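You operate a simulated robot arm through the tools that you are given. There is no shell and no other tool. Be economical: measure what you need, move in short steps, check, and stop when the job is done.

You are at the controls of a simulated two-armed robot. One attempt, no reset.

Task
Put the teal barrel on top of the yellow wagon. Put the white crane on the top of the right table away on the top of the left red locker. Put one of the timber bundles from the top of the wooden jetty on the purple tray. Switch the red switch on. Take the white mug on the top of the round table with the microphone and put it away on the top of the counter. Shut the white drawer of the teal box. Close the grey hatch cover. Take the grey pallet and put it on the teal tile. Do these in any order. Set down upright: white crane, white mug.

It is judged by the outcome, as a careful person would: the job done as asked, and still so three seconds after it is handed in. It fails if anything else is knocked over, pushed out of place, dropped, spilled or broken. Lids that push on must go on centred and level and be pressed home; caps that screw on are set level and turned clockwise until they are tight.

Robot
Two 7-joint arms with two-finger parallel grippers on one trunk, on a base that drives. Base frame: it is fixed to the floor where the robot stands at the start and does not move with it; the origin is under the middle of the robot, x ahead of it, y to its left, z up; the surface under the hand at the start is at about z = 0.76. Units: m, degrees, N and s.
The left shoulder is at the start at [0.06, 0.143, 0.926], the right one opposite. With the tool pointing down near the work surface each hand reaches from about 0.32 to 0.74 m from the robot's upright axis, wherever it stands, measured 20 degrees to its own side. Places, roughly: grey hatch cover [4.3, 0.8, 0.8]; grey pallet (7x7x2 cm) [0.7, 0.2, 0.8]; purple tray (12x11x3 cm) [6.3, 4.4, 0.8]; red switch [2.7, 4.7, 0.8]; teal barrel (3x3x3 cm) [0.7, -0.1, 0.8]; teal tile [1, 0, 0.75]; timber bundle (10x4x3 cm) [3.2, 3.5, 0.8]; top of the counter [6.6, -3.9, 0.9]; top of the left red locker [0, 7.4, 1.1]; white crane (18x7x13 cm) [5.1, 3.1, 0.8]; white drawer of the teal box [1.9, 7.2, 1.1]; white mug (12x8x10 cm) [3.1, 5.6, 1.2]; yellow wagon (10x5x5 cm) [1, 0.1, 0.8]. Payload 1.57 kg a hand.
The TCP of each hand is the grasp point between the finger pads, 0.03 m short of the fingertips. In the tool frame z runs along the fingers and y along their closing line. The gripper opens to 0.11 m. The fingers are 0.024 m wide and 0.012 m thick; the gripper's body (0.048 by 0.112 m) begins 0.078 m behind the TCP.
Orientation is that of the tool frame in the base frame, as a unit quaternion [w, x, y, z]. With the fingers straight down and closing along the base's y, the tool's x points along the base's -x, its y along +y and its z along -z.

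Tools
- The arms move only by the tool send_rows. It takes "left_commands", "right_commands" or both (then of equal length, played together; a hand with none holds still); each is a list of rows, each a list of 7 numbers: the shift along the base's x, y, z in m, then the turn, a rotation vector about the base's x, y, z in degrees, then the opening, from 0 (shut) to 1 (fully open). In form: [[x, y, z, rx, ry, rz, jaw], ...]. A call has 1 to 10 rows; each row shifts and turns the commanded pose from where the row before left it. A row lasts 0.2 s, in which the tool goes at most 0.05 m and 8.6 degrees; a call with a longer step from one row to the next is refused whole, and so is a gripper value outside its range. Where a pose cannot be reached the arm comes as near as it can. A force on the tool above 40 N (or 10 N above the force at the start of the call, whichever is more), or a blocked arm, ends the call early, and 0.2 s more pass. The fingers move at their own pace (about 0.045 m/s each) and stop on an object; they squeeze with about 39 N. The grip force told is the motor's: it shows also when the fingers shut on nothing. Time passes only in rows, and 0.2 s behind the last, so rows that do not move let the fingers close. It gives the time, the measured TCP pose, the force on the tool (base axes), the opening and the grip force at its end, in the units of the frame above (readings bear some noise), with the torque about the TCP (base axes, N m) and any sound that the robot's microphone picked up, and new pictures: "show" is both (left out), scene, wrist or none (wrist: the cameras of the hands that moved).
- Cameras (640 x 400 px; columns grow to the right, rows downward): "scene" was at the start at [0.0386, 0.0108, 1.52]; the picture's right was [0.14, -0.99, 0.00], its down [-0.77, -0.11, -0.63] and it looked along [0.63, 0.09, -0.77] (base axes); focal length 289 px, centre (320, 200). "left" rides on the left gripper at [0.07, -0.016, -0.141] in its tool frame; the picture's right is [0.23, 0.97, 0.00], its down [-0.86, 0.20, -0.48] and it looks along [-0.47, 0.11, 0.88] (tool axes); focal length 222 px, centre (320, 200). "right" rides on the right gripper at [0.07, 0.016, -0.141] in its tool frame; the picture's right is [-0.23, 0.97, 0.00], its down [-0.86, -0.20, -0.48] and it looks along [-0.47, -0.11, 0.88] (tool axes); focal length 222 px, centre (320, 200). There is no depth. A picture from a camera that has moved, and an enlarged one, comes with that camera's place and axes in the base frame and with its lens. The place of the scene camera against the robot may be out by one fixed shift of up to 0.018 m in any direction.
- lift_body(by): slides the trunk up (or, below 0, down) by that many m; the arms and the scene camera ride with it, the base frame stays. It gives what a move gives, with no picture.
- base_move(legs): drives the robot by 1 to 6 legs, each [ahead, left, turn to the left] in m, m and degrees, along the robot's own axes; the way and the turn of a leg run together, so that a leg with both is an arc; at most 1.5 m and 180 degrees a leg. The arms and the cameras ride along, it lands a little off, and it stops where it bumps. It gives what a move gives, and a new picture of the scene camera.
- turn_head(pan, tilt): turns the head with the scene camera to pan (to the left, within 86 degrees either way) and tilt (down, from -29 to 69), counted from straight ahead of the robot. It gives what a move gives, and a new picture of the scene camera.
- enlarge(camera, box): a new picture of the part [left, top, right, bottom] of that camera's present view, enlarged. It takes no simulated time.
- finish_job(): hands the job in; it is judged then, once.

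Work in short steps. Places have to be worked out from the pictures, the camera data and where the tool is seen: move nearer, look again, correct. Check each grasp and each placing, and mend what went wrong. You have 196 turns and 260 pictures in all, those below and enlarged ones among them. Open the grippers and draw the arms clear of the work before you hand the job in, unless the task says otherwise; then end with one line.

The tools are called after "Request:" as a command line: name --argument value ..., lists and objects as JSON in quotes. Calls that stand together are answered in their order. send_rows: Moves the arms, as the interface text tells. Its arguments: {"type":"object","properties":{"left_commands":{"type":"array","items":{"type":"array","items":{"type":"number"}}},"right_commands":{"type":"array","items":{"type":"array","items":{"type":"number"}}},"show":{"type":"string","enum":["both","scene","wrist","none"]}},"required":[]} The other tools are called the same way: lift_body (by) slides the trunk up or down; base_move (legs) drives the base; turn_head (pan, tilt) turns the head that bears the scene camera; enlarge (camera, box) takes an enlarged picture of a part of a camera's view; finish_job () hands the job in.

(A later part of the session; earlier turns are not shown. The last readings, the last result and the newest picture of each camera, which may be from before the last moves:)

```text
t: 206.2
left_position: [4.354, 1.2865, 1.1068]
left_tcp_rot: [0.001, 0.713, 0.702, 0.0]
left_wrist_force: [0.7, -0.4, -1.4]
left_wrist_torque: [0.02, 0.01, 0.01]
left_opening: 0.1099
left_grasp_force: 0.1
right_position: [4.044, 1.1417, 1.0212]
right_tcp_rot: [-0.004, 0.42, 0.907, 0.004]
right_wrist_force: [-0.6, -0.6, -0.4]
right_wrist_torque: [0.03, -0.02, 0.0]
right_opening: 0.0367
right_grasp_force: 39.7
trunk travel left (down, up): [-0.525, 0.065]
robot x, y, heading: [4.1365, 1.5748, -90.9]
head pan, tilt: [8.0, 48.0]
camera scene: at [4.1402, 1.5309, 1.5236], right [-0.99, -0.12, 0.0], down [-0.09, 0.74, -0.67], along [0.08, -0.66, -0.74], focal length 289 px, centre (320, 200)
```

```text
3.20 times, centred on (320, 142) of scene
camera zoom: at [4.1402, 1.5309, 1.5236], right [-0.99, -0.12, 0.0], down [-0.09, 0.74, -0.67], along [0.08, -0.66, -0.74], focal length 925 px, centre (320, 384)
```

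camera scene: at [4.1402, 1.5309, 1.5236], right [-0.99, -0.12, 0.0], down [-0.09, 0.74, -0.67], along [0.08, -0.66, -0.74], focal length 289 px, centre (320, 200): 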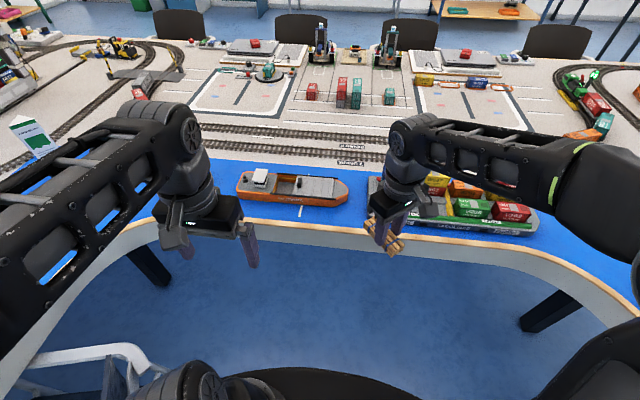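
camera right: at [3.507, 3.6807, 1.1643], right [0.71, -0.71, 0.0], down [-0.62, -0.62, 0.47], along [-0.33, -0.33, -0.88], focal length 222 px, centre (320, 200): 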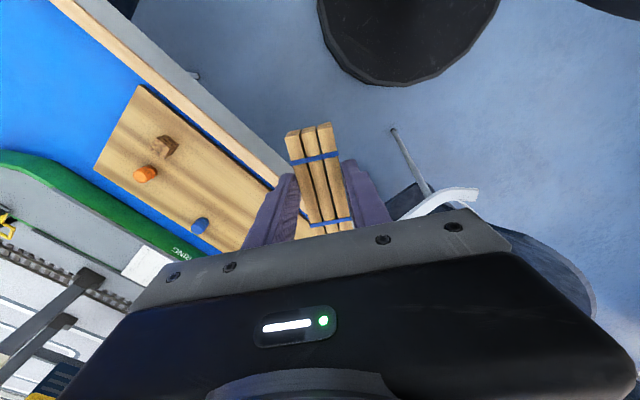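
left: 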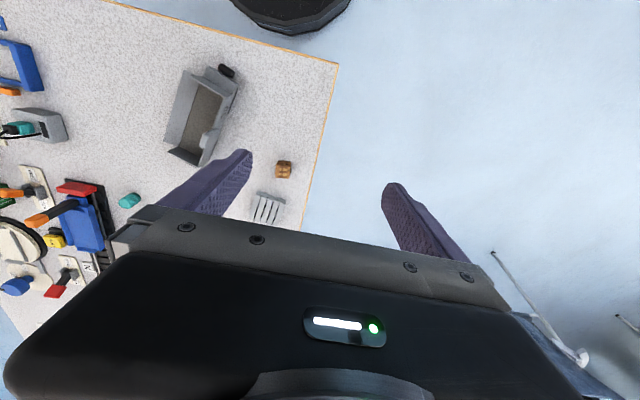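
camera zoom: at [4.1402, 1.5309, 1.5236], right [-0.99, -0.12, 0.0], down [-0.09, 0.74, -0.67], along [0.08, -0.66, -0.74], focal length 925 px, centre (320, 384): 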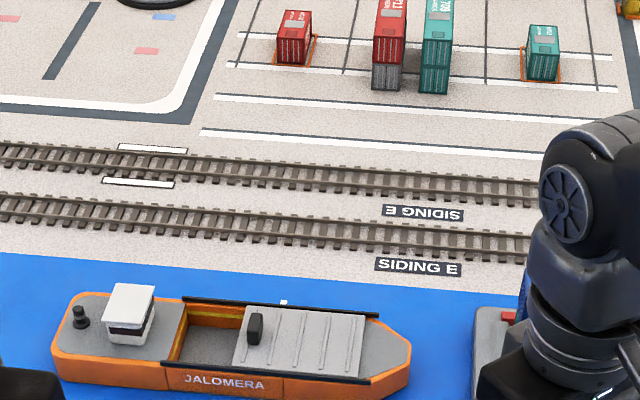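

The grey cover slides on rails along x; the hold's open part is on the +x side, and the black knob is near [4.30, 0.825]. I must push the knob toward +x by ~7 cm. Drive 0.08 m closer and lower the left hand (closed) near it.

Request:
base_move --legs '[[0.085, 0, 0]]'

Request:
send_rows --left_commands '[[-0.03, -0.03, -0.02, 0, 0, 0, 0], [-0.03, -0.03, -0.025, 0, 0, 0, 0], [-0.03, -0.03, -0.025, 0, 0, 0, 0], [-0.02, -0.04, -0.02, 0, 0, 0, 0], [0, -0.045, -0.02, 0, 0, 0, 0], [0, -0.045, -0.02, 0, 0, 0, 0], [0, -0.045, -0.02, 0, 0, 0, 0], [0, -0.045, 0, 0, 0, 0, 0]]' --show "both"

Request:
enlarge --camera "scene" --box '[220, 110, 400, 222]'

```text
t: 207.3
left_position: [4.3543, 1.2006, 1.1063]
left_tcp_rot: [0.001, 0.711, 0.703, -0.002]
left_wrist_force: [0.2, -0.3, -0.1]
left_wrist_torque: [0.06, -0.01, 0.0]
left_opening: 0.11
left_grasp_force: 0.2
right_position: [4.0436, 1.0545, 1.0216]
right_tcp_rot: [-0.005, 0.421, 0.907, 0.003]
right_wrist_force: [-0.5, -1.0, -1.4]
right_wrist_torque: [0.08, -0.02, 0.01]
right_opening: 0.0371
right_grasp_force: 38.8
trunk travel left (down, up): [-0.525, 0.065]
robot x, y, heading: [4.1398, 1.4966, -90.5]
head pan, tilt: [8.0, 48.0]
camera scene: at [4.1391, 1.4447, 1.5236], right [-0.99, -0.13, 0.0], down [-0.09, 0.74, -0.67], along [0.08, -0.66, -0.74], focal length 289 px, centre (320, 200)
```

scene: 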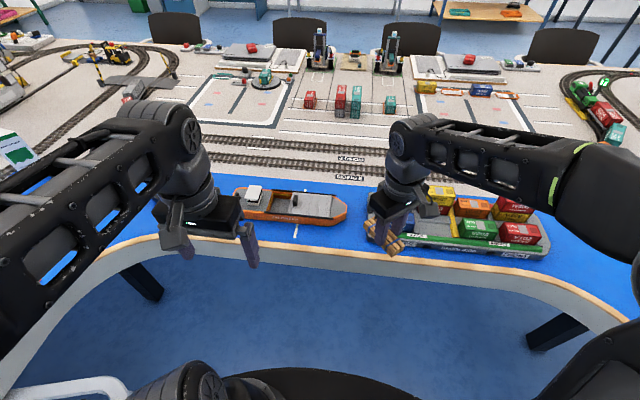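

```text
t: 209.1
left_position: [4.2425, 0.8907, 0.9588]
left_tcp_rot: [0.001, 0.712, 0.702, 0.0]
left_wrist_force: [0.6, 0.0, -0.4]
left_wrist_torque: [0.03, 0.0, -0.03]
left_opening: 0.0001
left_grasp_force: 21.4
right_position: [4.0421, 1.0539, 1.0219]
right_tcp_rot: [-0.005, 0.42, 0.907, 0.003]
right_wrist_force: [-0.5, -0.5, -1.4]
right_wrist_torque: [0.02, -0.03, -0.03]
right_opening: 0.0366
right_grasp_force: 39.2
trunk travel left (down, up): [-0.525, 0.065]
robot x, y, heading: [4.1361, 1.4957, -90.6]
head pan, tilt: [8.0, 48.0]
camera scene: at [4.1387, 1.4455, 1.5236], right [-0.99, -0.13, 0.0], down [-0.09, 0.74, -0.67], along [0.08, -0.66, -0.74], focal length 289 px, centre (320, 200)
camera left: at [4.2282, 0.9624, 1.0996], right [0.98, 0.21, 0.0], down [0.19, -0.86, 0.48], along [0.1, -0.47, -0.88], focal length 222 px, centre (320, 200)
```

scene: 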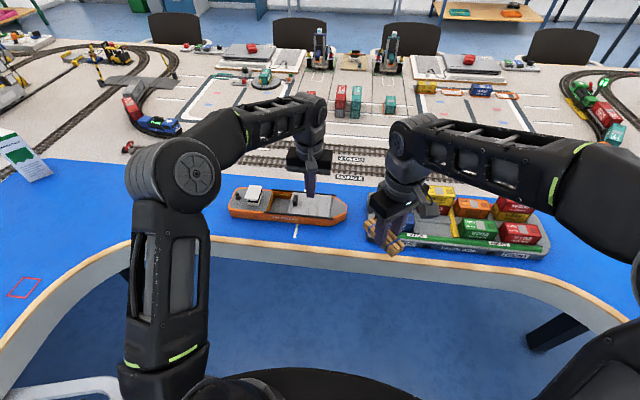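
left: 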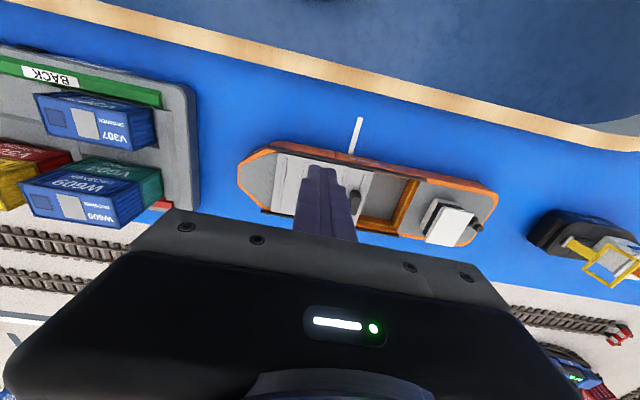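

```text
3.56 times, centred on (310, 166) of scene
camera zoom: at [4.1387, 1.4455, 1.5236], right [-0.99, -0.13, 0.0], down [-0.09, 0.74, -0.67], along [0.08, -0.66, -0.74], focal length 1028 px, centre (356, 321)
```

zoom: 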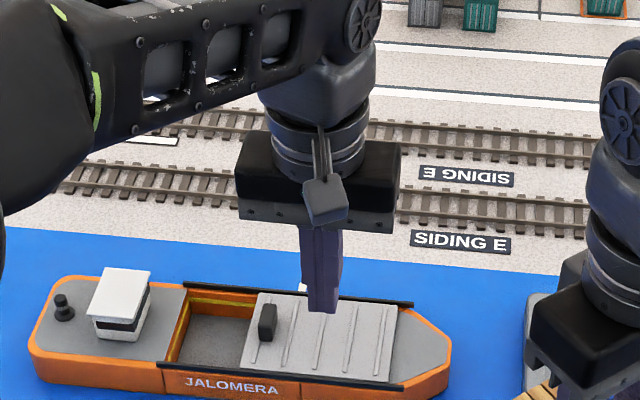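

Both views agree: knob at [4.306, 0.824, 0.82]. Bring the closed fingers beside it on the −x side at tip height ≈0.818.

Request:
send_rows --left_commands '[[0.01, -0.034, -0.01, 0, 0, 0, 0], [0.009, -0.033, -0.02, 0, 0, 0, 0], [0, 0, -0.04, 0, 0, 0, 0], [0, 0, -0.03, 0, 0, 0, 0], [0, 0, -0.011, 0, 0, 0, 0]]' --show "wrist"

Request:
enlarge --camera "scene" --box '[220, 150, 380, 250]'

```text
t: 210.3
left_position: [4.265, 0.8281, 0.8486]
left_tcp_rot: [0.001, 0.712, 0.702, -0.001]
left_wrist_force: [-0.1, -0.8, 0.1]
left_wrist_torque: [0.03, 0.0, 0.03]
left_opening: 0.0001
left_grasp_force: 21.6
right_position: [4.0436, 1.0552, 1.0213]
right_tcp_rot: [-0.005, 0.421, 0.907, 0.003]
right_wrist_force: [0.1, -0.4, -0.9]
right_wrist_torque: [0.01, -0.01, 0.02]
right_opening: 0.0367
right_grasp_force: 38.9
trunk travel left (down, up): [-0.525, 0.065]
robot x, y, heading: [4.1366, 1.4954, -90.8]
head pan, tilt: [8.0, 48.0]
camera left: at [4.2514, 0.8978, 0.9891], right [0.98, 0.21, 0.0], down [0.19, -0.86, 0.48], along [0.1, -0.47, -0.88], focal length 222 px, centre (320, 200)
```

left: 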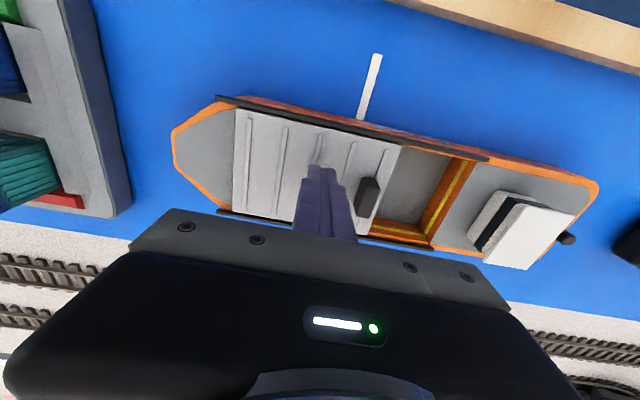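

```text
4.00 times, centred on (300, 200) of scene
camera zoom: at [4.1391, 1.4463, 1.5237], right [-0.99, -0.13, 0.0], down [-0.09, 0.74, -0.67], along [0.08, -0.66, -0.74], focal length 1156 px, centre (400, 200)
```

zoom: 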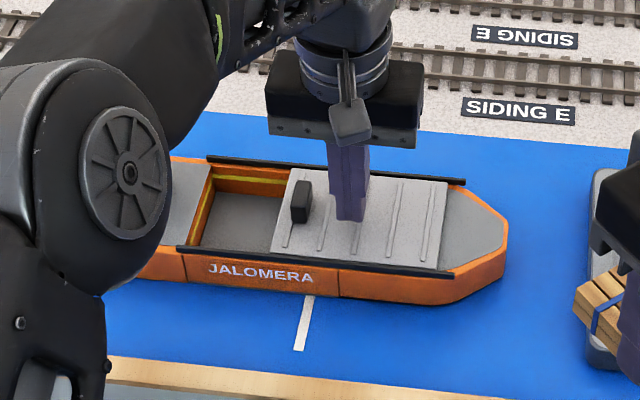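

Fingers sit just on the −x side of the knob. Push +x to about x=4.335, watching force.

Request:
send_rows --left_commands '[[0.014, -0.002, -0.002, 0, 0, 0, 0], [0.014, 0, 0, 0, 0, 0, 0], [0.014, 0, 0, 0, 0, 0, 0], [0.014, 0, 0, 0, 0, 0, 0], [0.014, 0, 0, 0, 0, 0, 0]]' --show "none"

Request:
enlarge --camera "scene" --box '[220, 150, 380, 250]'

```text
t: 211.5
left_position: [4.3342, 0.8233, 0.8423]
left_tcp_rot: [0.002, 0.711, 0.703, -0.001]
left_wrist_force: [0.0, 0.4, -0.1]
left_wrist_torque: [0.02, 0.0, -0.02]
left_opening: 0.0
left_grasp_force: 21.3
right_position: [4.0442, 1.055, 1.0229]
right_tcp_rot: [-0.005, 0.42, 0.908, 0.004]
right_wrist_force: [-0.7, 0.3, -0.1]
right_wrist_torque: [0.02, -0.01, 0.0]
right_opening: 0.0371
right_grasp_force: 39.1
trunk travel left (down, up): [-0.525, 0.065]
robot x, y, heading: [4.1359, 1.4946, -90.7]
head pan, tilt: [8.0, 48.0]
```

```text
4.00 times, centred on (300, 200) of scene
camera zoom: at [4.1395, 1.4464, 1.5236], right [-0.99, -0.13, 0.0], down [-0.09, 0.74, -0.67], along [0.08, -0.66, -0.74], focal length 1156 px, centre (400, 200)
```

zoom: 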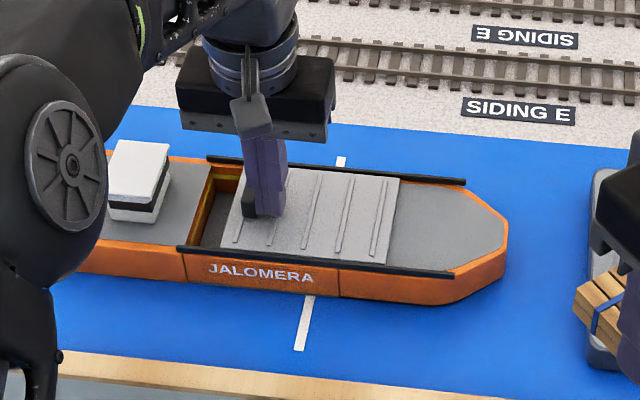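

Cover slides smoothly; about 2.5 cm remain. Continue in 6 mm steps.

Request:
send_rows --left_commands '[[0.007, 0, 0, 0, 0, 0, 0], [0.007, 0, 0, 0, 0, 0, 0], [0.006, 0, 0, 0, 0, 0, 0]]' --show "none"

Request:
enlarge --camera "scene" --box '[220, 150, 380, 250]'

```text
t: 212.3
left_position: [4.353, 0.8241, 0.8437]
left_tcp_rot: [0.0, 0.712, 0.703, -0.002]
left_wrist_force: [-0.5, 0.8, -0.5]
left_wrist_torque: [0.01, 0.01, 0.0]
left_opening: 0.0001
left_grasp_force: 20.8
right_position: [4.043, 1.0553, 1.0224]
right_tcp_rot: [-0.005, 0.42, 0.907, 0.004]
right_wrist_force: [-0.3, 0.2, -1.1]
right_wrist_torque: [0.01, 0.02, 0.0]
right_opening: 0.0371
right_grasp_force: 39.2
trunk travel left (down, up): [-0.525, 0.065]
robot x, y, heading: [4.1326, 1.4939, -90.8]
head pan, tilt: [8.0, 48.0]
```

```text
4.00 times, centred on (300, 200) of scene
camera zoom: at [4.1392, 1.4464, 1.5237], right [-0.99, -0.13, 0.0], down [-0.09, 0.74, -0.67], along [0.08, -0.66, -0.74], focal length 1156 px, centre (400, 200)
```

zoom: 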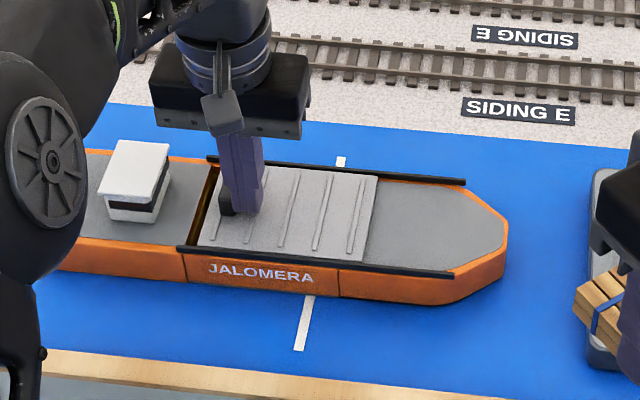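

About 1 cm remains. Continue with 3 mm steps until the cover meets its stop.

Request:
send_rows --left_commands '[[0.004, 0, 0, 0, 0, 0, 0], [0.003, 0, 0, 0, 0, 0, 0], [0.003, 0, 0, 0, 0, 0, 0]]' --show "none"

Request:
enlarge --camera "scene" --box '[240, 160, 340, 230]'

```text
t: 213.1
left_position: [4.3629, 0.8238, 0.8427]
left_tcp_rot: [0.002, 0.711, 0.703, -0.001]
left_wrist_force: [-0.4, -0.1, -0.3]
left_wrist_torque: [0.01, 0.03, 0.01]
left_opening: 0.0
left_grasp_force: 21.0
right_position: [4.0426, 1.0556, 1.0218]
right_tcp_rot: [-0.005, 0.42, 0.907, 0.002]
right_wrist_force: [0.6, -0.6, -1.3]
right_wrist_torque: [0.01, -0.02, -0.01]
right_opening: 0.0368
right_grasp_force: 39.1
trunk travel left (down, up): [-0.525, 0.065]
robot x, y, heading: [4.1362, 1.4952, -90.8]
head pan, tilt: [8.0, 48.0]
```

```text
5.71 times, centred on (290, 195) of scene
camera zoom: at [4.1392, 1.4464, 1.5236], right [-0.99, -0.13, 0.0], down [-0.09, 0.74, -0.67], along [0.08, -0.66, -0.74], focal length 1651 px, centre (491, 229)
```

zoom: 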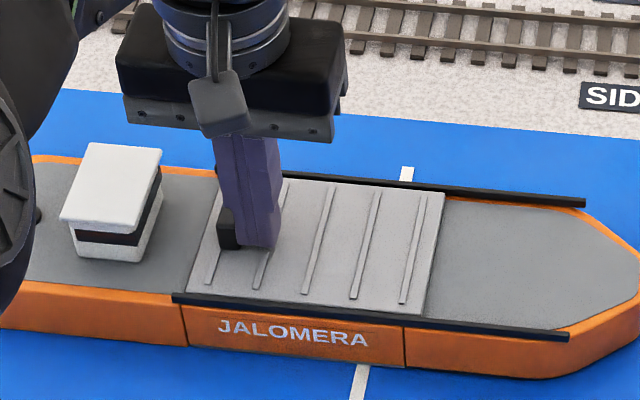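

Gap no longer visible. Push a few mm more for the stop.

Request:
send_rows --left_commands '[[0.002, 0, 0, 0, 0, 0, 0], [0.002, 0, 0, 0, 0, 0, 0]]' --show "none"

```text
t: 213.7
left_position: [4.3674, 0.8249, 0.8447]
left_tcp_rot: [0.001, 0.711, 0.703, -0.001]
left_wrist_force: [-0.3, 0.1, -0.1]
left_wrist_torque: [-0.02, -0.03, -0.02]
left_opening: 0.0003
left_grasp_force: 21.1
right_position: [4.0423, 1.0562, 1.0214]
right_tcp_rot: [-0.005, 0.42, 0.907, 0.003]
right_wrist_force: [0.2, 0.3, -1.0]
right_wrist_torque: [0.03, 0.03, -0.01]
right_opening: 0.0368
right_grasp_force: 39.0
trunk travel left (down, up): [-0.525, 0.065]
robot x, y, heading: [4.1397, 1.4926, -90.6]
head pan, tilt: [8.0, 48.0]
```

Request:
send_rows --left_commands '[[0.002, 0, 0, 0, 0, 0, 0], [0.002, 0, 0, 0, 0, 0, 0], [0.002, 0, 0, 0, 0, 0, 0]]' --show "wrist"

Request:
enlarge --camera "scene" --box '[240, 160, 340, 230]'

```text
t: 214.5
left_position: [4.3713, 0.8244, 0.8431]
left_tcp_rot: [0.002, 0.712, 0.702, -0.001]
left_wrist_force: [-4.8, -1.3, 1.4]
left_wrist_torque: [-0.04, 0.15, 0.03]
left_opening: 0.0001
left_grasp_force: 20.9
right_position: [4.0423, 1.0559, 1.0205]
right_tcp_rot: [-0.005, 0.421, 0.907, 0.002]
right_wrist_force: [0.5, 0.1, -0.9]
right_wrist_torque: [-0.04, 0.01, -0.01]
right_opening: 0.0367
right_grasp_force: 39.0
trunk travel left (down, up): [-0.525, 0.065]
robot x, y, heading: [4.134, 1.4938, -90.8]
head pan, tilt: [8.0, 48.0]
camera left: at [4.3579, 0.8948, 0.9839], right [0.98, 0.21, 0.0], down [0.19, -0.86, 0.48], along [0.1, -0.47, -0.88], focal length 222 px, centre (320, 200)
```

left: 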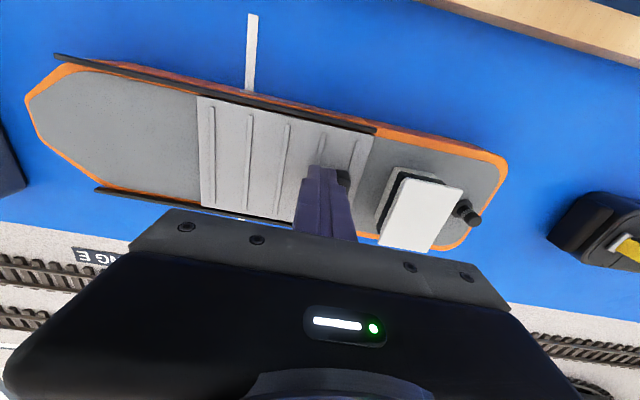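

```text
5.71 times, centred on (290, 195) of scene
camera zoom: at [4.1385, 1.4465, 1.5237], right [-0.99, -0.13, 0.0], down [-0.09, 0.74, -0.67], along [0.08, -0.66, -0.74], focal length 1651 px, centre (491, 229)
```

zoom: 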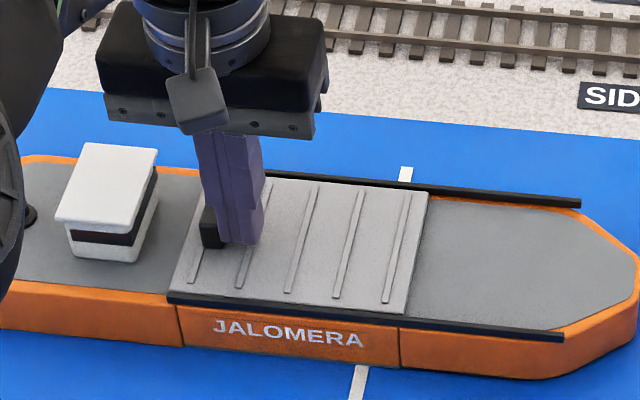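

Stop reached (5 N); hatch closed. Retract the left hand up, and back out of the bay end.

Request:
send_rows --left_commands '[[-0.015, 0, 0.02, 0, 0, 0, 0], [0, 0, 0.045, 0, 0, 0, 0], [0, 0.02, 0.045, 0, 0, 0, 0], [0, 0.045, 0.02, 0, 0, 0, 0], [0, 0.045, 0.02, 0, 0, 0, 0.5], [0, 0.045, 0.01, 0, 0, 0, 0.5], [0, 0.045, 0.0, 0, 0, 0, 1], [0, 0.045, 0.0, 0, 0, 0, 1]]' --show "scene"

Request:
enlarge --camera "scene" --box '[210, 150, 370, 250]'

Request:
base_move --legs '[[-1.1, 0, 0.8], [-1.05, 0, 0]]'

Request:
turn_head --pan 50 --tilt 45

```text
t: 216.3
left_position: [4.3556, 1.0688, 1.0066]
left_tcp_rot: [0.001, 0.712, 0.702, -0.001]
left_wrist_force: [-0.5, 0.1, -0.1]
left_wrist_torque: [-0.01, -0.03, 0.0]
left_opening: 0.0839
left_grasp_force: 0.1
right_position: [4.043, 1.0576, 1.022]
right_tcp_rot: [-0.005, 0.42, 0.908, 0.002]
right_wrist_force: [0.2, 0.4, -0.5]
right_wrist_torque: [-0.02, 0.04, 0.03]
right_opening: 0.0368
right_grasp_force: 39.0
trunk travel left (down, up): [-0.525, 0.065]
robot x, y, heading: [4.1373, 1.4945, -90.5]
head pan, tilt: [8.0, 48.0]
camera scene: at [4.1393, 1.4478, 1.5237], right [-0.99, -0.13, 0.0], down [-0.09, 0.74, -0.67], along [0.08, -0.66, -0.74], focal length 289 px, centre (320, 200)
```

scene: 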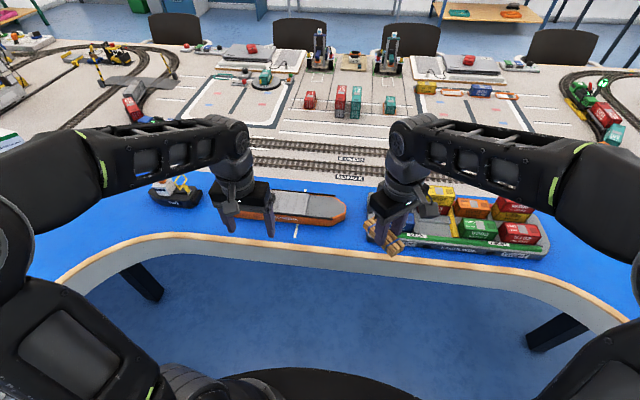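

```text
4.00 times, centred on (290, 200) of scene
camera zoom: at [4.1393, 1.4478, 1.5237], right [-0.99, -0.13, 0.0], down [-0.09, 0.74, -0.67], along [0.08, -0.66, -0.74], focal length 1156 px, centre (440, 200)
```

zoom: 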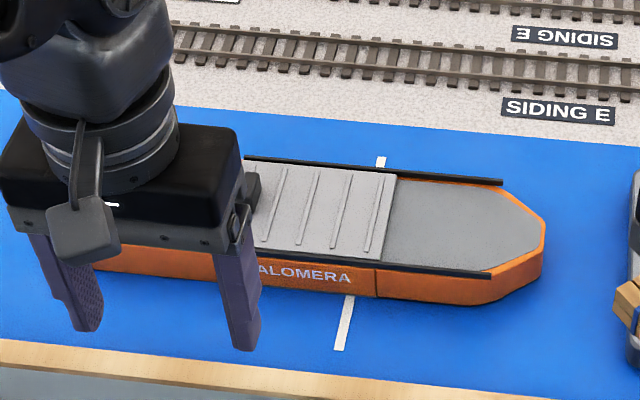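

```text
t: 226.8
left_position: [4.3542, 3.1986, 1.0052]
left_tcp_rot: [0.001, 0.696, 0.718, -0.002]
left_wrist_force: [0.3, -0.4, 0.5]
left_wrist_torque: [0.02, 0.01, 0.03]
left_opening: 0.1099
left_grasp_force: 0.0
right_position: [4.0422, 3.1738, 1.021]
right_tcp_rot: [-0.005, 0.401, 0.916, 0.003]
right_wrist_force: [1.1, 0.3, -0.3]
right_wrist_torque: [-0.01, 0.02, -0.01]
right_opening: 0.0368
right_grasp_force: 38.5
trunk travel left (down, up): [-0.525, 0.065]
robot x, y, heading: [4.1156, 3.6124, -88.3]
head pan, tilt: [8.0, 48.0]
camera scene: at [4.1216, 3.5682, 1.5237], right [-0.99, -0.17, 0.0], down [-0.12, 0.73, -0.67], along [0.11, -0.66, -0.74], focal length 289 px, centre (320, 200)
```

scene: 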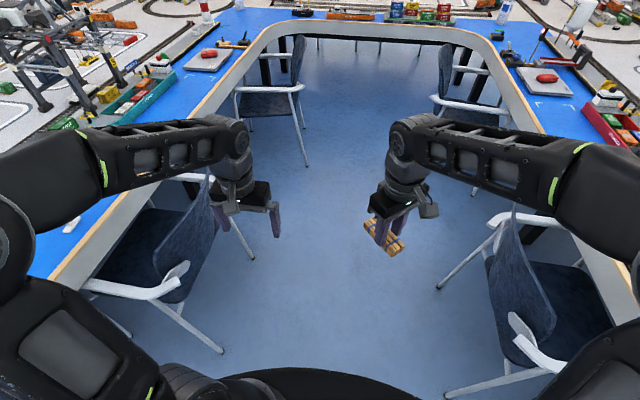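

```text
t: 227.9
left_position: [4.354, 3.1982, 1.0062]
left_tcp_rot: [0.001, 0.697, 0.717, -0.001]
left_wrist_force: [0.4, 0.0, 1.3]
left_wrist_torque: [0.01, 0.01, -0.01]
left_opening: 0.1102
left_grasp_force: 0.0
right_position: [4.0424, 3.1738, 1.0216]
right_tcp_rot: [-0.005, 0.402, 0.916, 0.003]
right_wrist_force: [0.0, 0.1, -0.6]
right_wrist_torque: [0.02, 0.01, 0.02]
right_opening: 0.0368
right_grasp_force: 38.6
trunk travel left (down, up): [-0.525, 0.065]
robot x, y, heading: [4.1131, 3.6173, -88.1]
head pan, tilt: [50.0, 45.0]
camera scene: at [4.1721, 3.595, 1.5278], right [-0.62, -0.78, 0.0], down [-0.55, 0.44, -0.71], along [0.55, -0.44, -0.71], focal length 289 px, centre (320, 200)
```

scene: 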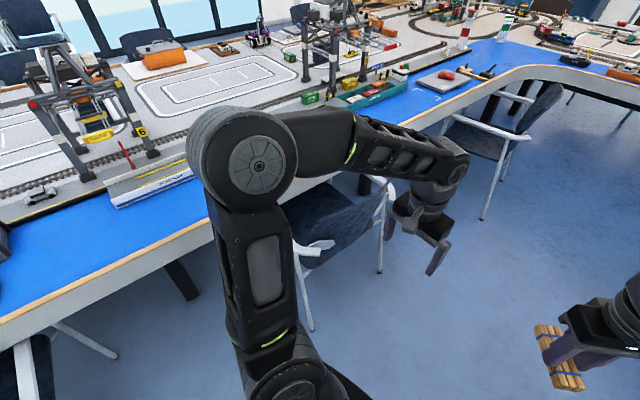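

Turn the robot left toward the far table to find the white crane.

Request:
base_move --legs '[[0, 0, 65]]'

Request:
turn_head --pan 0 --tilt 45

```text
t: 231.1
left_position: [4.5948, 3.6496, 1.0048]
left_tcp_rot: [0.002, 0.207, 0.978, -0.001]
left_wrist_force: [-0.2, 0.7, 0.3]
left_wrist_torque: [0.01, 0.0, -0.01]
left_opening: 0.1102
left_grasp_force: 0.1
right_position: [4.483, 3.358, 1.0221]
right_tcp_rot: [-0.006, -0.148, 0.989, 0.0]
right_wrist_force: [-0.3, 0.8, 0.1]
right_wrist_torque: [-0.01, 0.04, 0.0]
right_opening: 0.0371
right_grasp_force: 39.1
trunk travel left (down, up): [-0.525, 0.065]
robot x, y, heading: [4.1171, 3.618, -23.9]
head pan, tilt: [50.0, 45.0]
camera scene: at [4.155, 3.6637, 1.5278], right [0.44, -0.9, 0.0], down [-0.64, -0.31, -0.71], along [0.63, 0.31, -0.71], focal length 289 px, centre (320, 200)
```

scene: 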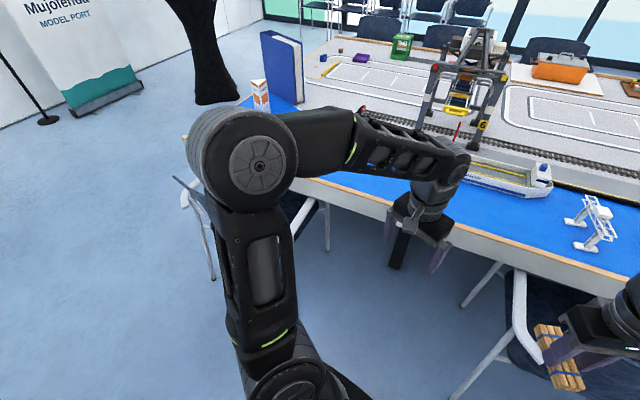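

```text
t: 232.3
left_position: [4.5961, 3.6496, 1.0047]
left_tcp_rot: [0.001, 0.207, 0.978, 0.0]
left_wrist_force: [0.8, 0.2, -0.4]
left_wrist_torque: [0.0, 0.01, -0.01]
left_opening: 0.11
left_grasp_force: 0.2
right_position: [4.4824, 3.3578, 1.0221]
right_tcp_rot: [-0.006, -0.149, 0.989, 0.001]
right_wrist_force: [-0.6, 0.2, -0.2]
right_wrist_torque: [0.02, 0.03, 0.02]
right_opening: 0.0367
right_grasp_force: 38.9
trunk travel left (down, up): [-0.525, 0.065]
robot x, y, heading: [4.1173, 3.6162, -23.9]
head pan, tilt: [0.0, 45.0]
camera scene: at [4.1563, 3.5949, 1.5278], right [-0.4, -0.91, 0.0], down [-0.65, 0.29, -0.71], along [0.65, -0.29, -0.71], focal length 289 px, centre (320, 200)
```

scene: 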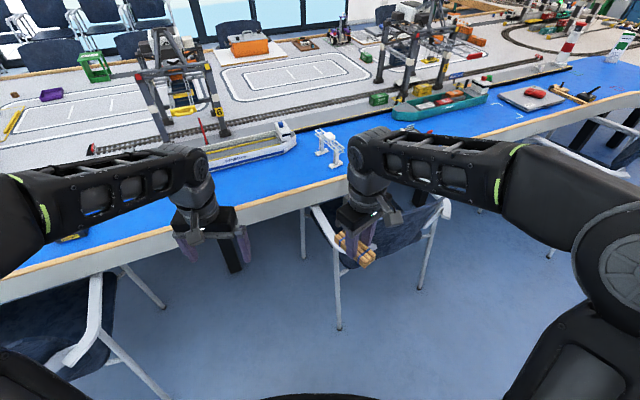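

Request:
enlarge --camera "scene" --box '[270, 100, 390, 190]'

```text
4.44 times, centred on (330, 145) of scene
camera zoom: at [4.1563, 3.5949, 1.5278], right [-0.4, -0.91, 0.0], down [-0.65, 0.29, -0.71], along [0.65, -0.29, -0.71], focal length 1284 px, centre (276, 444)
```

zoom: 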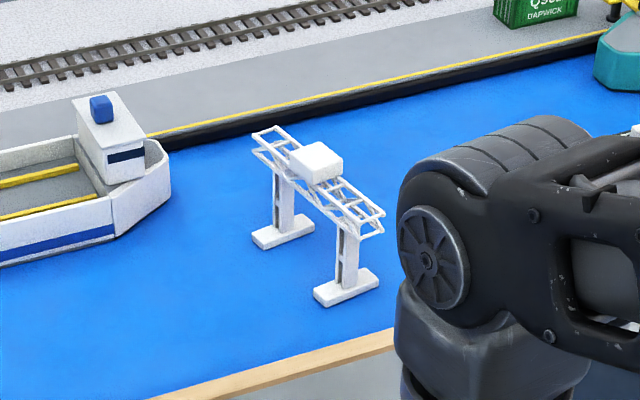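

The white crane (small gantry) stands at ≈[5.075, 3.145], beam nearly along x. I'll drive into the gap beside the chair to about (4.53, 3.62).

Request:
base_move --legs '[[0.375, 0.17, 0], [0, 0, -8]]'

Request:
turn_head --pan -10 --tilt 52

Request:
enlarge --camera "left" --box '[0, 0, 640, 400]'

```text
t: 235.4
left_position: [5.0107, 3.5853, 1.0063]
left_tcp_rot: [0.002, 0.275, 0.962, -0.001]
left_wrist_force: [-0.5, -0.5, -0.2]
left_wrist_torque: [-0.01, -0.04, -0.01]
left_opening: 0.1099
left_grasp_force: 0.0
right_position: [4.8571, 3.3102, 1.0218]
right_tcp_rot: [-0.005, -0.079, 0.997, 0.001]
right_wrist_force: [-0.1, 0.7, -0.6]
right_wrist_torque: [0.01, -0.01, -0.01]
right_opening: 0.0368
right_grasp_force: 39.1
trunk travel left (down, up): [-0.525, 0.065]
robot x, y, heading: [4.5285, 3.6195, -31.8]
head pan, tilt: [0.0, 45.0]
camera scene: at [4.5671, 3.5903, 1.5278], right [-0.53, -0.85, 0.0], down [-0.6, 0.37, -0.71], along [0.6, -0.37, -0.71], focal length 289 px, centre (320, 200)
```

scene: 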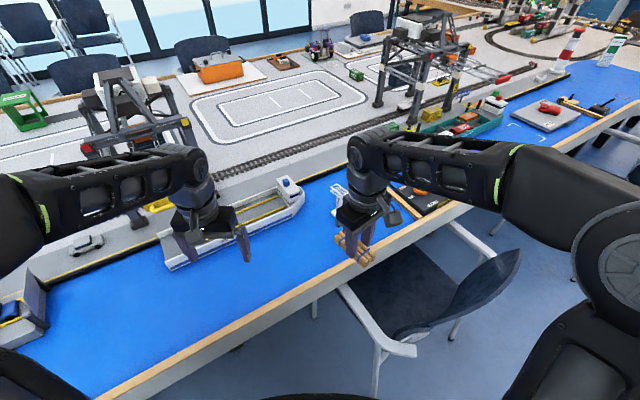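

```text
t: 236.2
left_position: [5.0085, 3.586, 1.0043]
left_tcp_rot: [0.002, 0.273, 0.962, 0.0]
left_wrist_force: [0.2, 0.1, 0.8]
left_wrist_torque: [0.0, -0.01, -0.03]
left_opening: 0.1102
left_grasp_force: 0.1
right_position: [4.8588, 3.3114, 1.0213]
right_tcp_rot: [-0.004, -0.08, 0.997, 0.001]
right_wrist_force: [-0.8, 0.3, -0.6]
right_wrist_torque: [-0.02, 0.02, -0.01]
right_opening: 0.0371
right_grasp_force: 38.5
trunk travel left (down, up): [-0.525, 0.065]
robot x, y, heading: [4.5343, 3.6197, -31.9]
head pan, tilt: [-10.0, 52.0]
camera scene: at [4.5543, 3.5835, 1.5183], right [-0.67, -0.74, 0.0], down [-0.59, 0.53, -0.62], along [0.46, -0.41, -0.79], focal length 289 px, centre (320, 200)
```

scene: 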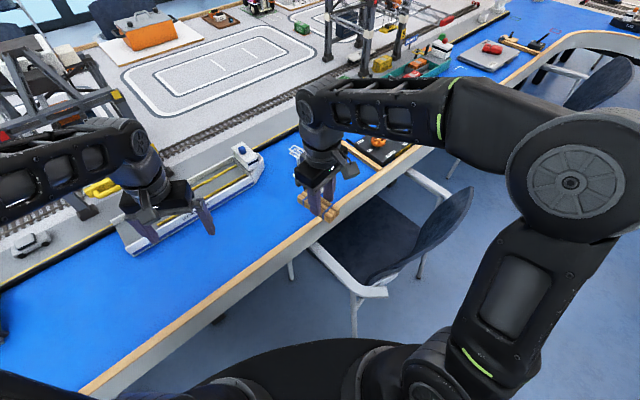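

```text
1.00 times, centred on (320, 200) of left (not enlarged: the box is as wide or as high as the picture)
camera zoom: at [4.9426, 3.6093, 1.1458], right [0.32, 0.95, 0.0], down [0.83, -0.28, 0.48], along [0.46, -0.15, -0.88], focal length 222 px, centre (320, 200)
```

zoom: 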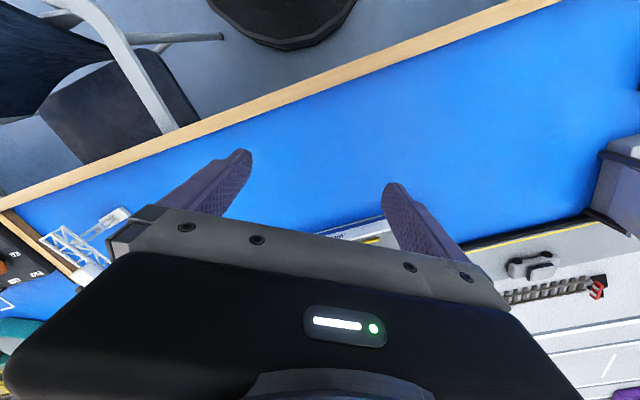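

The right hand blocks the view; move it back and aside, and bring the left hand toward the crane with a +40° turn so the jaws close across the beam.

Request:
send_rows --right_commands '[[-0.035, -0.019, 0, 0, 0, 0, 0.1], [-0.035, -0.019, 0, 0, 0, 0, 0.1], [-0.035, -0.019, 0, 0, 0, 0, 0.1], [-0.035, -0.019, 0, 0, 0, 0, 0.1], [-0.02, -0.01, 0, 0, 0, 0, 0.1], [0, 0, 0, 0, 0, 0, 0.1]]' --left_commands '[[0, -0.02, 0.01, 0, 0, 7, 1], [0, -0.03, 0.01, 0, 0, 7, 1], [0, -0.04, 0.005, 0, 0, 7, 1], [0, -0.04, 0, 0, 0, 7, 1], [0.005, -0.04, 0, 0, 0, 7, 1], [0.005, -0.04, 0, 0, 0, 7, 1]]' --show "both"

```text
t: 237.6
left_position: [5.0223, 3.3737, 1.0325]
left_tcp_rot: [0.002, -0.091, 0.996, 0.001]
left_wrist_force: [0.2, 0.0, -0.3]
left_wrist_torque: [0.02, 0.03, -0.03]
left_opening: 0.1101
left_grasp_force: 0.0
right_position: [4.6996, 3.223, 1.0203]
right_tcp_rot: [-0.006, -0.081, 0.997, 0.001]
right_wrist_force: [0.2, -1.2, -0.8]
right_wrist_torque: [-0.01, -0.04, -0.01]
right_opening: 0.0369
right_grasp_force: 38.8
trunk travel left (down, up): [-0.525, 0.065]
robot x, y, heading: [4.5307, 3.616, -32.2]
head pan, tilt: [-10.0, 52.0]
camera scene: at [4.5545, 3.5821, 1.5182], right [-0.67, -0.74, 0.0], down [-0.59, 0.53, -0.61], along [0.46, -0.41, -0.79], focal length 289 px, centre (320, 200)
camera right: at [4.6298, 3.228, 1.1627], right [0.07, 1.0, 0.0], down [0.88, -0.06, 0.47], along [0.47, -0.03, -0.88], focal length 222 px, centre (320, 200)
camera left: at [4.9571, 3.3444, 1.1728], right [-0.4, 0.92, 0.0], down [0.8, 0.35, 0.48], along [0.44, 0.19, -0.88], focal length 222 px, centre (320, 200)
```

scene: 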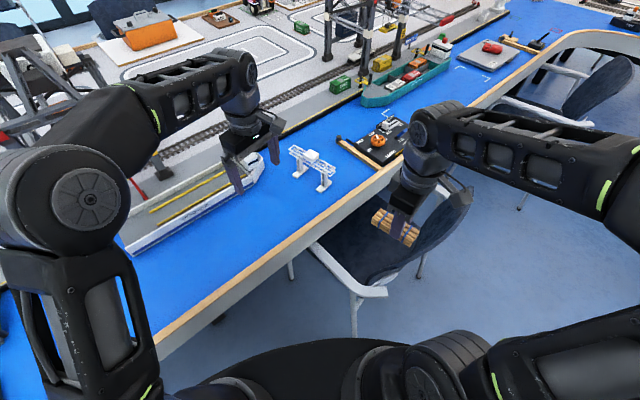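
right: 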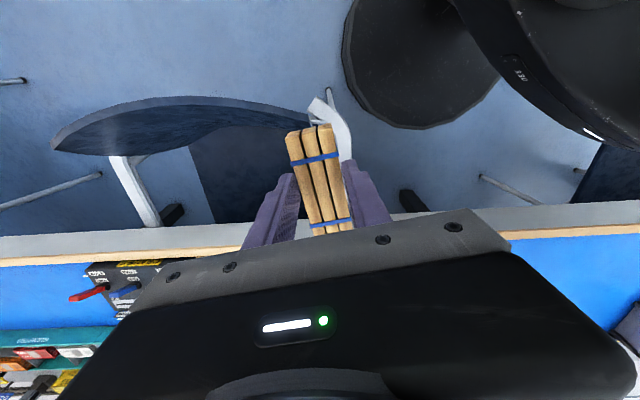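
left: 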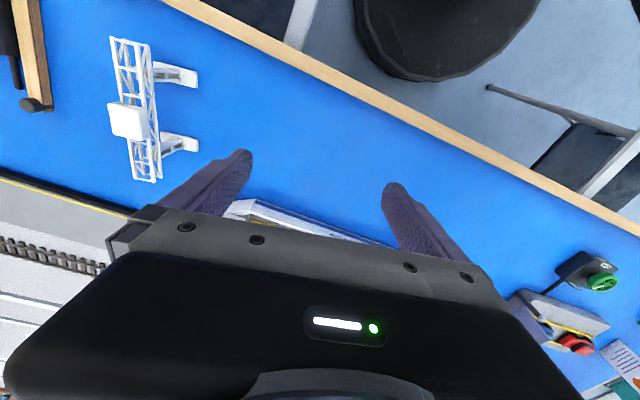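

Request:
enlarge --camera "scene" --box '[260, 130, 360, 205]'

Request:
enlarge --camera "left" --box '[80, 20, 240, 200]'

```text
5.33 times, centred on (310, 168) of scene
camera zoom: at [4.5545, 3.5821, 1.5182], right [-0.67, -0.74, 0.0], down [-0.59, 0.53, -0.61], along [0.46, -0.41, -0.79], focal length 1541 px, centre (373, 373)
```

zoom: 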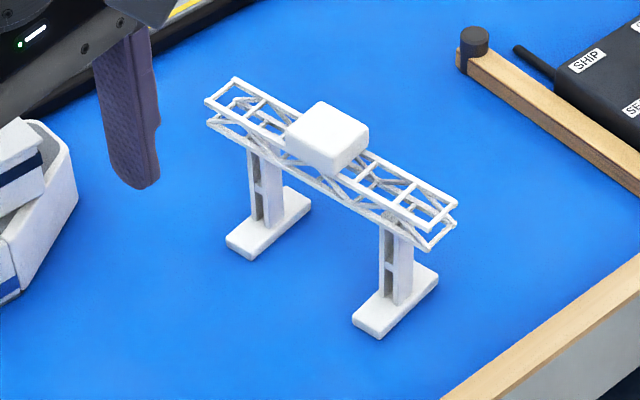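

```text
2.22 times, centred on (160, 110) of left
camera zoom: at [4.9571, 3.3444, 1.1728], right [-0.4, 0.92, 0.0], down [0.8, 0.35, 0.48], along [0.44, 0.19, -0.88], focal length 494 px, centre (676, 400)
```

zoom: 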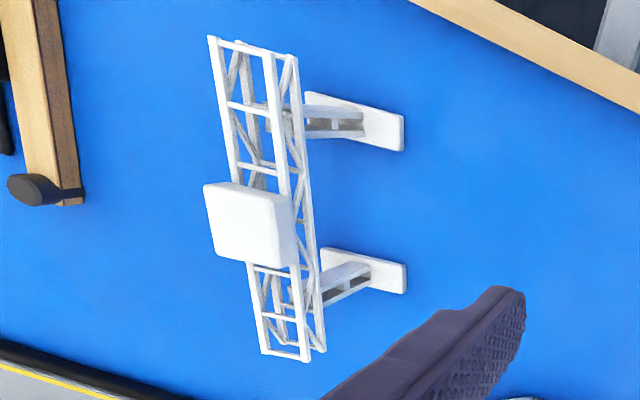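

Crane centre ≈[5.095, 3.145], top z≈0.89, beam yaw 10°; jaws are at 100°, matched. Move above it at z≈0.955.

Request:
send_rows --left_commands '[[0.012, -0.038, -0.012, 0, 0, 0, 1], [0.012, -0.038, -0.012, 0, 0, 0, 1], [0.012, -0.038, -0.013, 0, 0, 0, 1], [0.012, -0.038, -0.013, 0, 0, 0, 1], [0.012, -0.038, -0.013, 0, 0, 0, 1], [0.012, -0.038, -0.013, 0, 0, 0, 1]]' --show "both"

Request:
enlarge --camera "scene" --box '[250, 110, 370, 200]'

```text
t: 239.0
left_position: [5.0451, 3.2988, 1.0064]
left_tcp_rot: [0.002, -0.088, 0.996, 0.0]
left_wrist_force: [0.6, 0.2, -0.3]
left_wrist_torque: [0.0, 0.0, -0.03]
left_opening: 0.1099
left_grasp_force: 0.1
left hand out of reach, approached as far as the arm can: row 3, 4, 5, 6
right_position: [4.6985, 3.2244, 1.0206]
right_tcp_rot: [-0.006, -0.08, 0.997, 0.0]
right_wrist_force: [-0.1, -0.3, -0.9]
right_wrist_torque: [0.01, -0.02, -0.03]
right_opening: 0.0368
right_grasp_force: 38.6
trunk travel left (down, up): [-0.525, 0.065]
robot x, y, heading: [4.5297, 3.6139, -31.8]
head pan, tilt: [-10.0, 52.0]
camera scene: at [4.5542, 3.5833, 1.5183], right [-0.67, -0.74, 0.0], down [-0.59, 0.53, -0.62], along [0.46, -0.41, -0.79], focal length 289 px, centre (320, 200)
camera left: at [4.9807, 3.2719, 1.1466], right [-0.39, 0.92, 0.0], down [0.81, 0.35, 0.48], along [0.44, 0.19, -0.88], focal length 222 px, centre (320, 200)
```

scene: 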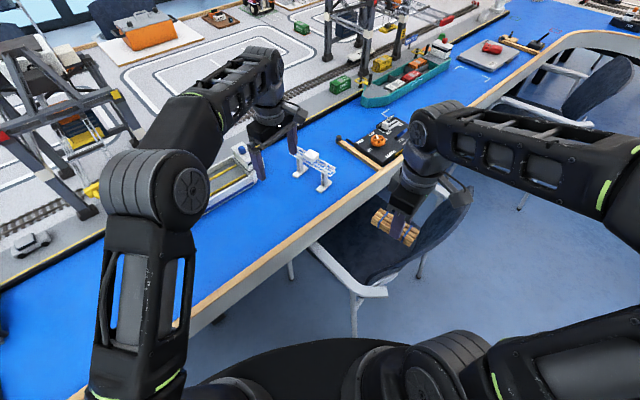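
left: 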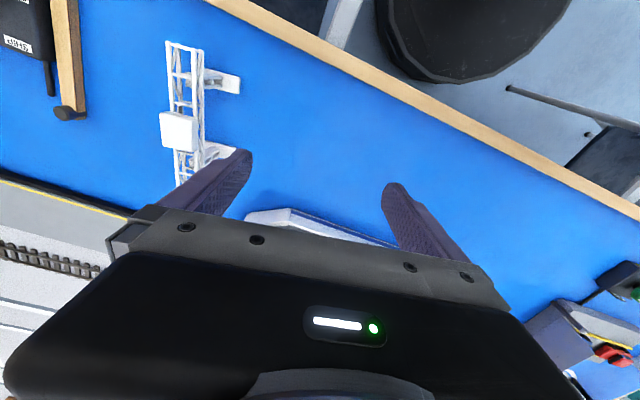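

```text
4.44 times, centred on (310, 155) of scene
camera zoom: at [4.5542, 3.5833, 1.5183], right [-0.67, -0.74, 0.0], down [-0.59, 0.53, -0.62], along [0.46, -0.41, -0.79], focal length 1284 px, centre (364, 400)
```

zoom: 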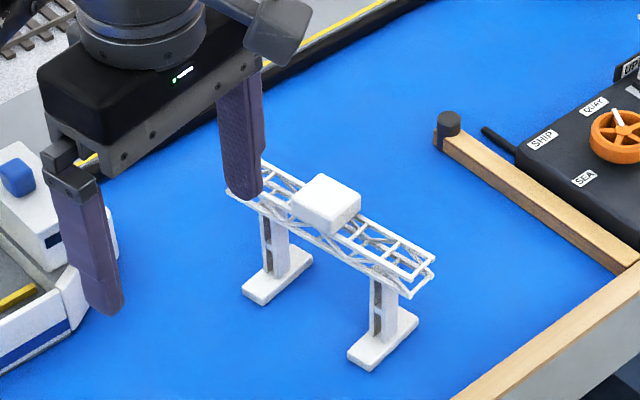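

Reach is too short with this stance. I'll lift the trunk 6 cm, turn right ~38° (brings the left shoulder closer) and shift a little toward the table.

Request:
lift_body --by 0.06

Request:
base_move --legs '[[0, 0, -36], [0.02, 0.04, 0]]'

Request:
turn_head --pan 25 --tilt 52

```text
t: 240.0
left_position: [5.0458, 3.2998, 1.0664]
left_tcp_rot: [0.001, -0.089, 0.996, -0.001]
left_wrist_force: [-0.2, 0.1, 0.5]
left_wrist_torque: [0.03, -0.01, 0.02]
left_opening: 0.1099
left_grasp_force: 0.0
right_position: [4.6992, 3.2237, 1.0804]
right_tcp_rot: [-0.007, -0.079, 0.997, 0.001]
right_wrist_force: [0.5, -0.3, -0.8]
right_wrist_torque: [0.0, 0.0, 0.01]
right_opening: 0.0369
right_grasp_force: 38.9
trunk travel left (down, up): [-0.585, 0.005]
robot x, y, heading: [4.5313, 3.6166, -32.0]
head pan, tilt: [-10.0, 52.0]
```

```text
t: 242.6
left_position: [4.8047, 3.0533, 1.0655]
left_tcp_rot: [0.001, 0.226, 0.974, -0.001]
left_wrist_force: [0.5, -0.4, 0.0]
left_wrist_torque: [0.01, 0.06, -0.01]
left_opening: 0.1102
left_grasp_force: 0.0
right_position: [4.479, 3.1967, 1.0814]
right_tcp_rot: [-0.006, 0.235, 0.972, 0.001]
right_wrist_force: [0.2, -0.6, -0.1]
right_wrist_torque: [0.04, 0.08, -0.03]
right_opening: 0.037
right_grasp_force: 38.9
trunk travel left (down, up): [-0.585, 0.005]
robot x, y, heading: [4.5743, 3.6168, -68.1]
head pan, tilt: [-10.0, 52.0]
camera scene: at [4.5747, 3.5682, 1.5783], right [-0.98, -0.21, 0.0], down [-0.16, 0.77, -0.62], along [0.13, -0.6, -0.79], focal length 289 px, centre (320, 200)
```

scene: 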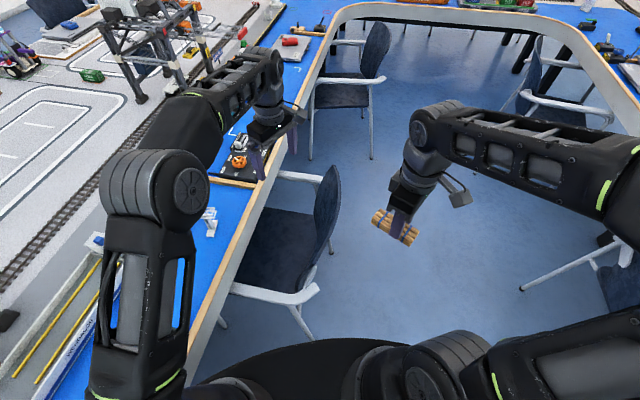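

```text
t: 243.6
left_position: [4.8026, 3.0534, 1.0653]
left_tcp_rot: [0.002, 0.226, 0.974, 0.0]
left_wrist_force: [0.0, 0.2, 0.7]
left_wrist_torque: [0.02, -0.04, -0.01]
left_opening: 0.1102
left_grasp_force: 0.0
right_position: [4.4771, 3.1967, 1.0804]
right_tcp_rot: [-0.006, 0.234, 0.972, 0.003]
right_wrist_force: [0.0, 0.6, -1.1]
right_wrist_torque: [-0.01, -0.02, -0.02]
right_opening: 0.037
right_grasp_force: 38.7
trunk travel left (down, up): [-0.585, 0.005]
robot x, y, heading: [4.5756, 3.6129, -68.1]
head pan, tilt: [25.0, 52.0]
camera scene: at [4.6114, 3.5905, 1.5783], right [-0.68, -0.73, 0.0], down [-0.57, 0.54, -0.62], along [0.45, -0.42, -0.79], focal length 289 px, centre (320, 200)
```

scene: 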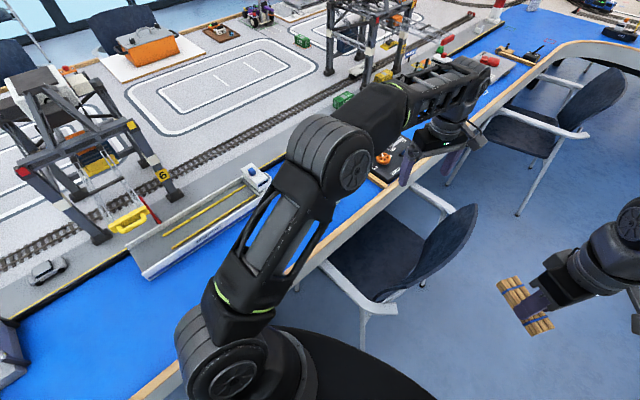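

Move the left hand to above the crane with the jaws turned back to match the beam.

Request:
send_rows --left_commands '[[0.041, 0.013, 0, 0, 0, 7.5, 1], [0.041, 0.013, 0, 0, 0, 7.5, 1], [0.041, 0.013, -0.015, 0, 0, 7.5, 1], [0.041, 0.013, -0.02, 0, 0, 7.5, 1], [0.041, 0.013, -0.02, 0, 0, 6.5, 1], [0.041, 0.013, -0.02, 0, 0, 0, 1], [0.041, 0.013, -0.02, 0, 0, 0, 1]]' --show "both"

Request:
enlarge --camera "left" --box '[160, 60, 480, 260]'

```text
t: 245.2
left_position: [5.0926, 3.1457, 0.9684]
left_tcp_rot: [0.0, -0.091, 0.996, 0.0]
left_wrist_force: [0.1, -0.7, 0.3]
left_wrist_torque: [0.01, 0.01, -0.01]
left_opening: 0.11
left_grasp_force: 0.1
right_position: [4.4786, 3.1967, 1.0811]
right_tcp_rot: [-0.006, 0.234, 0.972, 0.001]
right_wrist_force: [0.4, 0.9, -0.7]
right_wrist_torque: [0.01, 0.02, -0.01]
right_opening: 0.037
right_grasp_force: 38.9
trunk travel left (down, up): [-0.585, 0.005]
robot x, y, heading: [4.5718, 3.6121, -68.0]
head pan, tilt: [25.0, 52.0]
camera scene: at [4.6129, 3.5905, 1.5783], right [-0.68, -0.73, 0.0], down [-0.58, 0.54, -0.61], along [0.45, -0.42, -0.79], focal length 289 px, centre (320, 200)
camera left: at [5.0284, 3.1175, 1.1095], right [-0.4, 0.92, 0.0], down [0.8, 0.35, 0.48], along [0.44, 0.19, -0.88], focal length 222 px, centre (320, 200)
```

scene: 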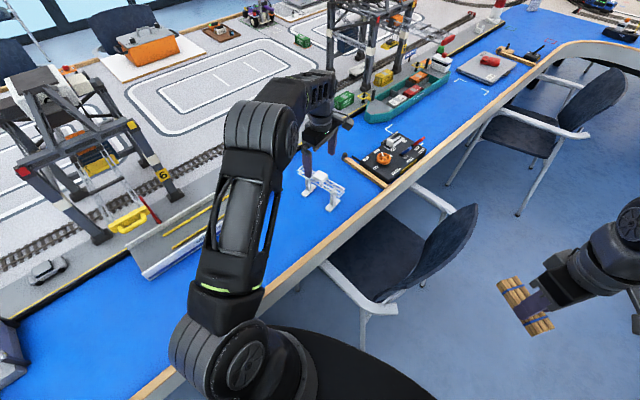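
left: 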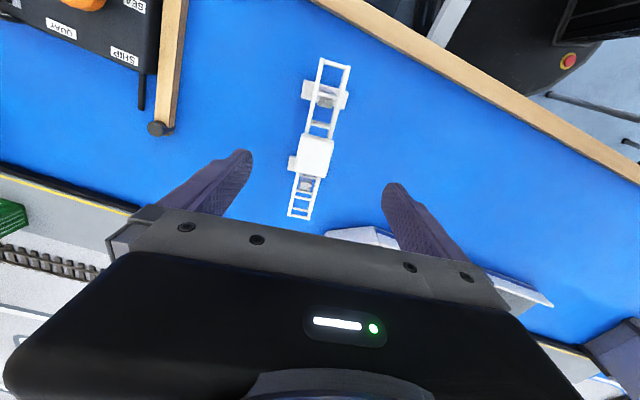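

```text
2.00 times, centred on (320, 160) of left
camera zoom: at [5.0284, 3.1175, 1.1095], right [-0.4, 0.92, 0.0], down [0.8, 0.35, 0.48], along [0.44, 0.19, -0.88], focal length 444 px, centre (320, 280)
```

zoom: 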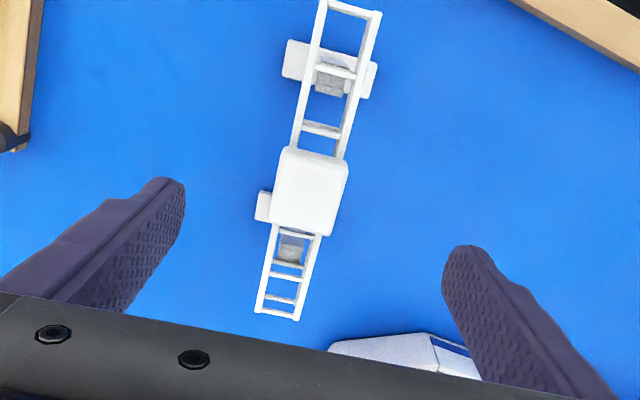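

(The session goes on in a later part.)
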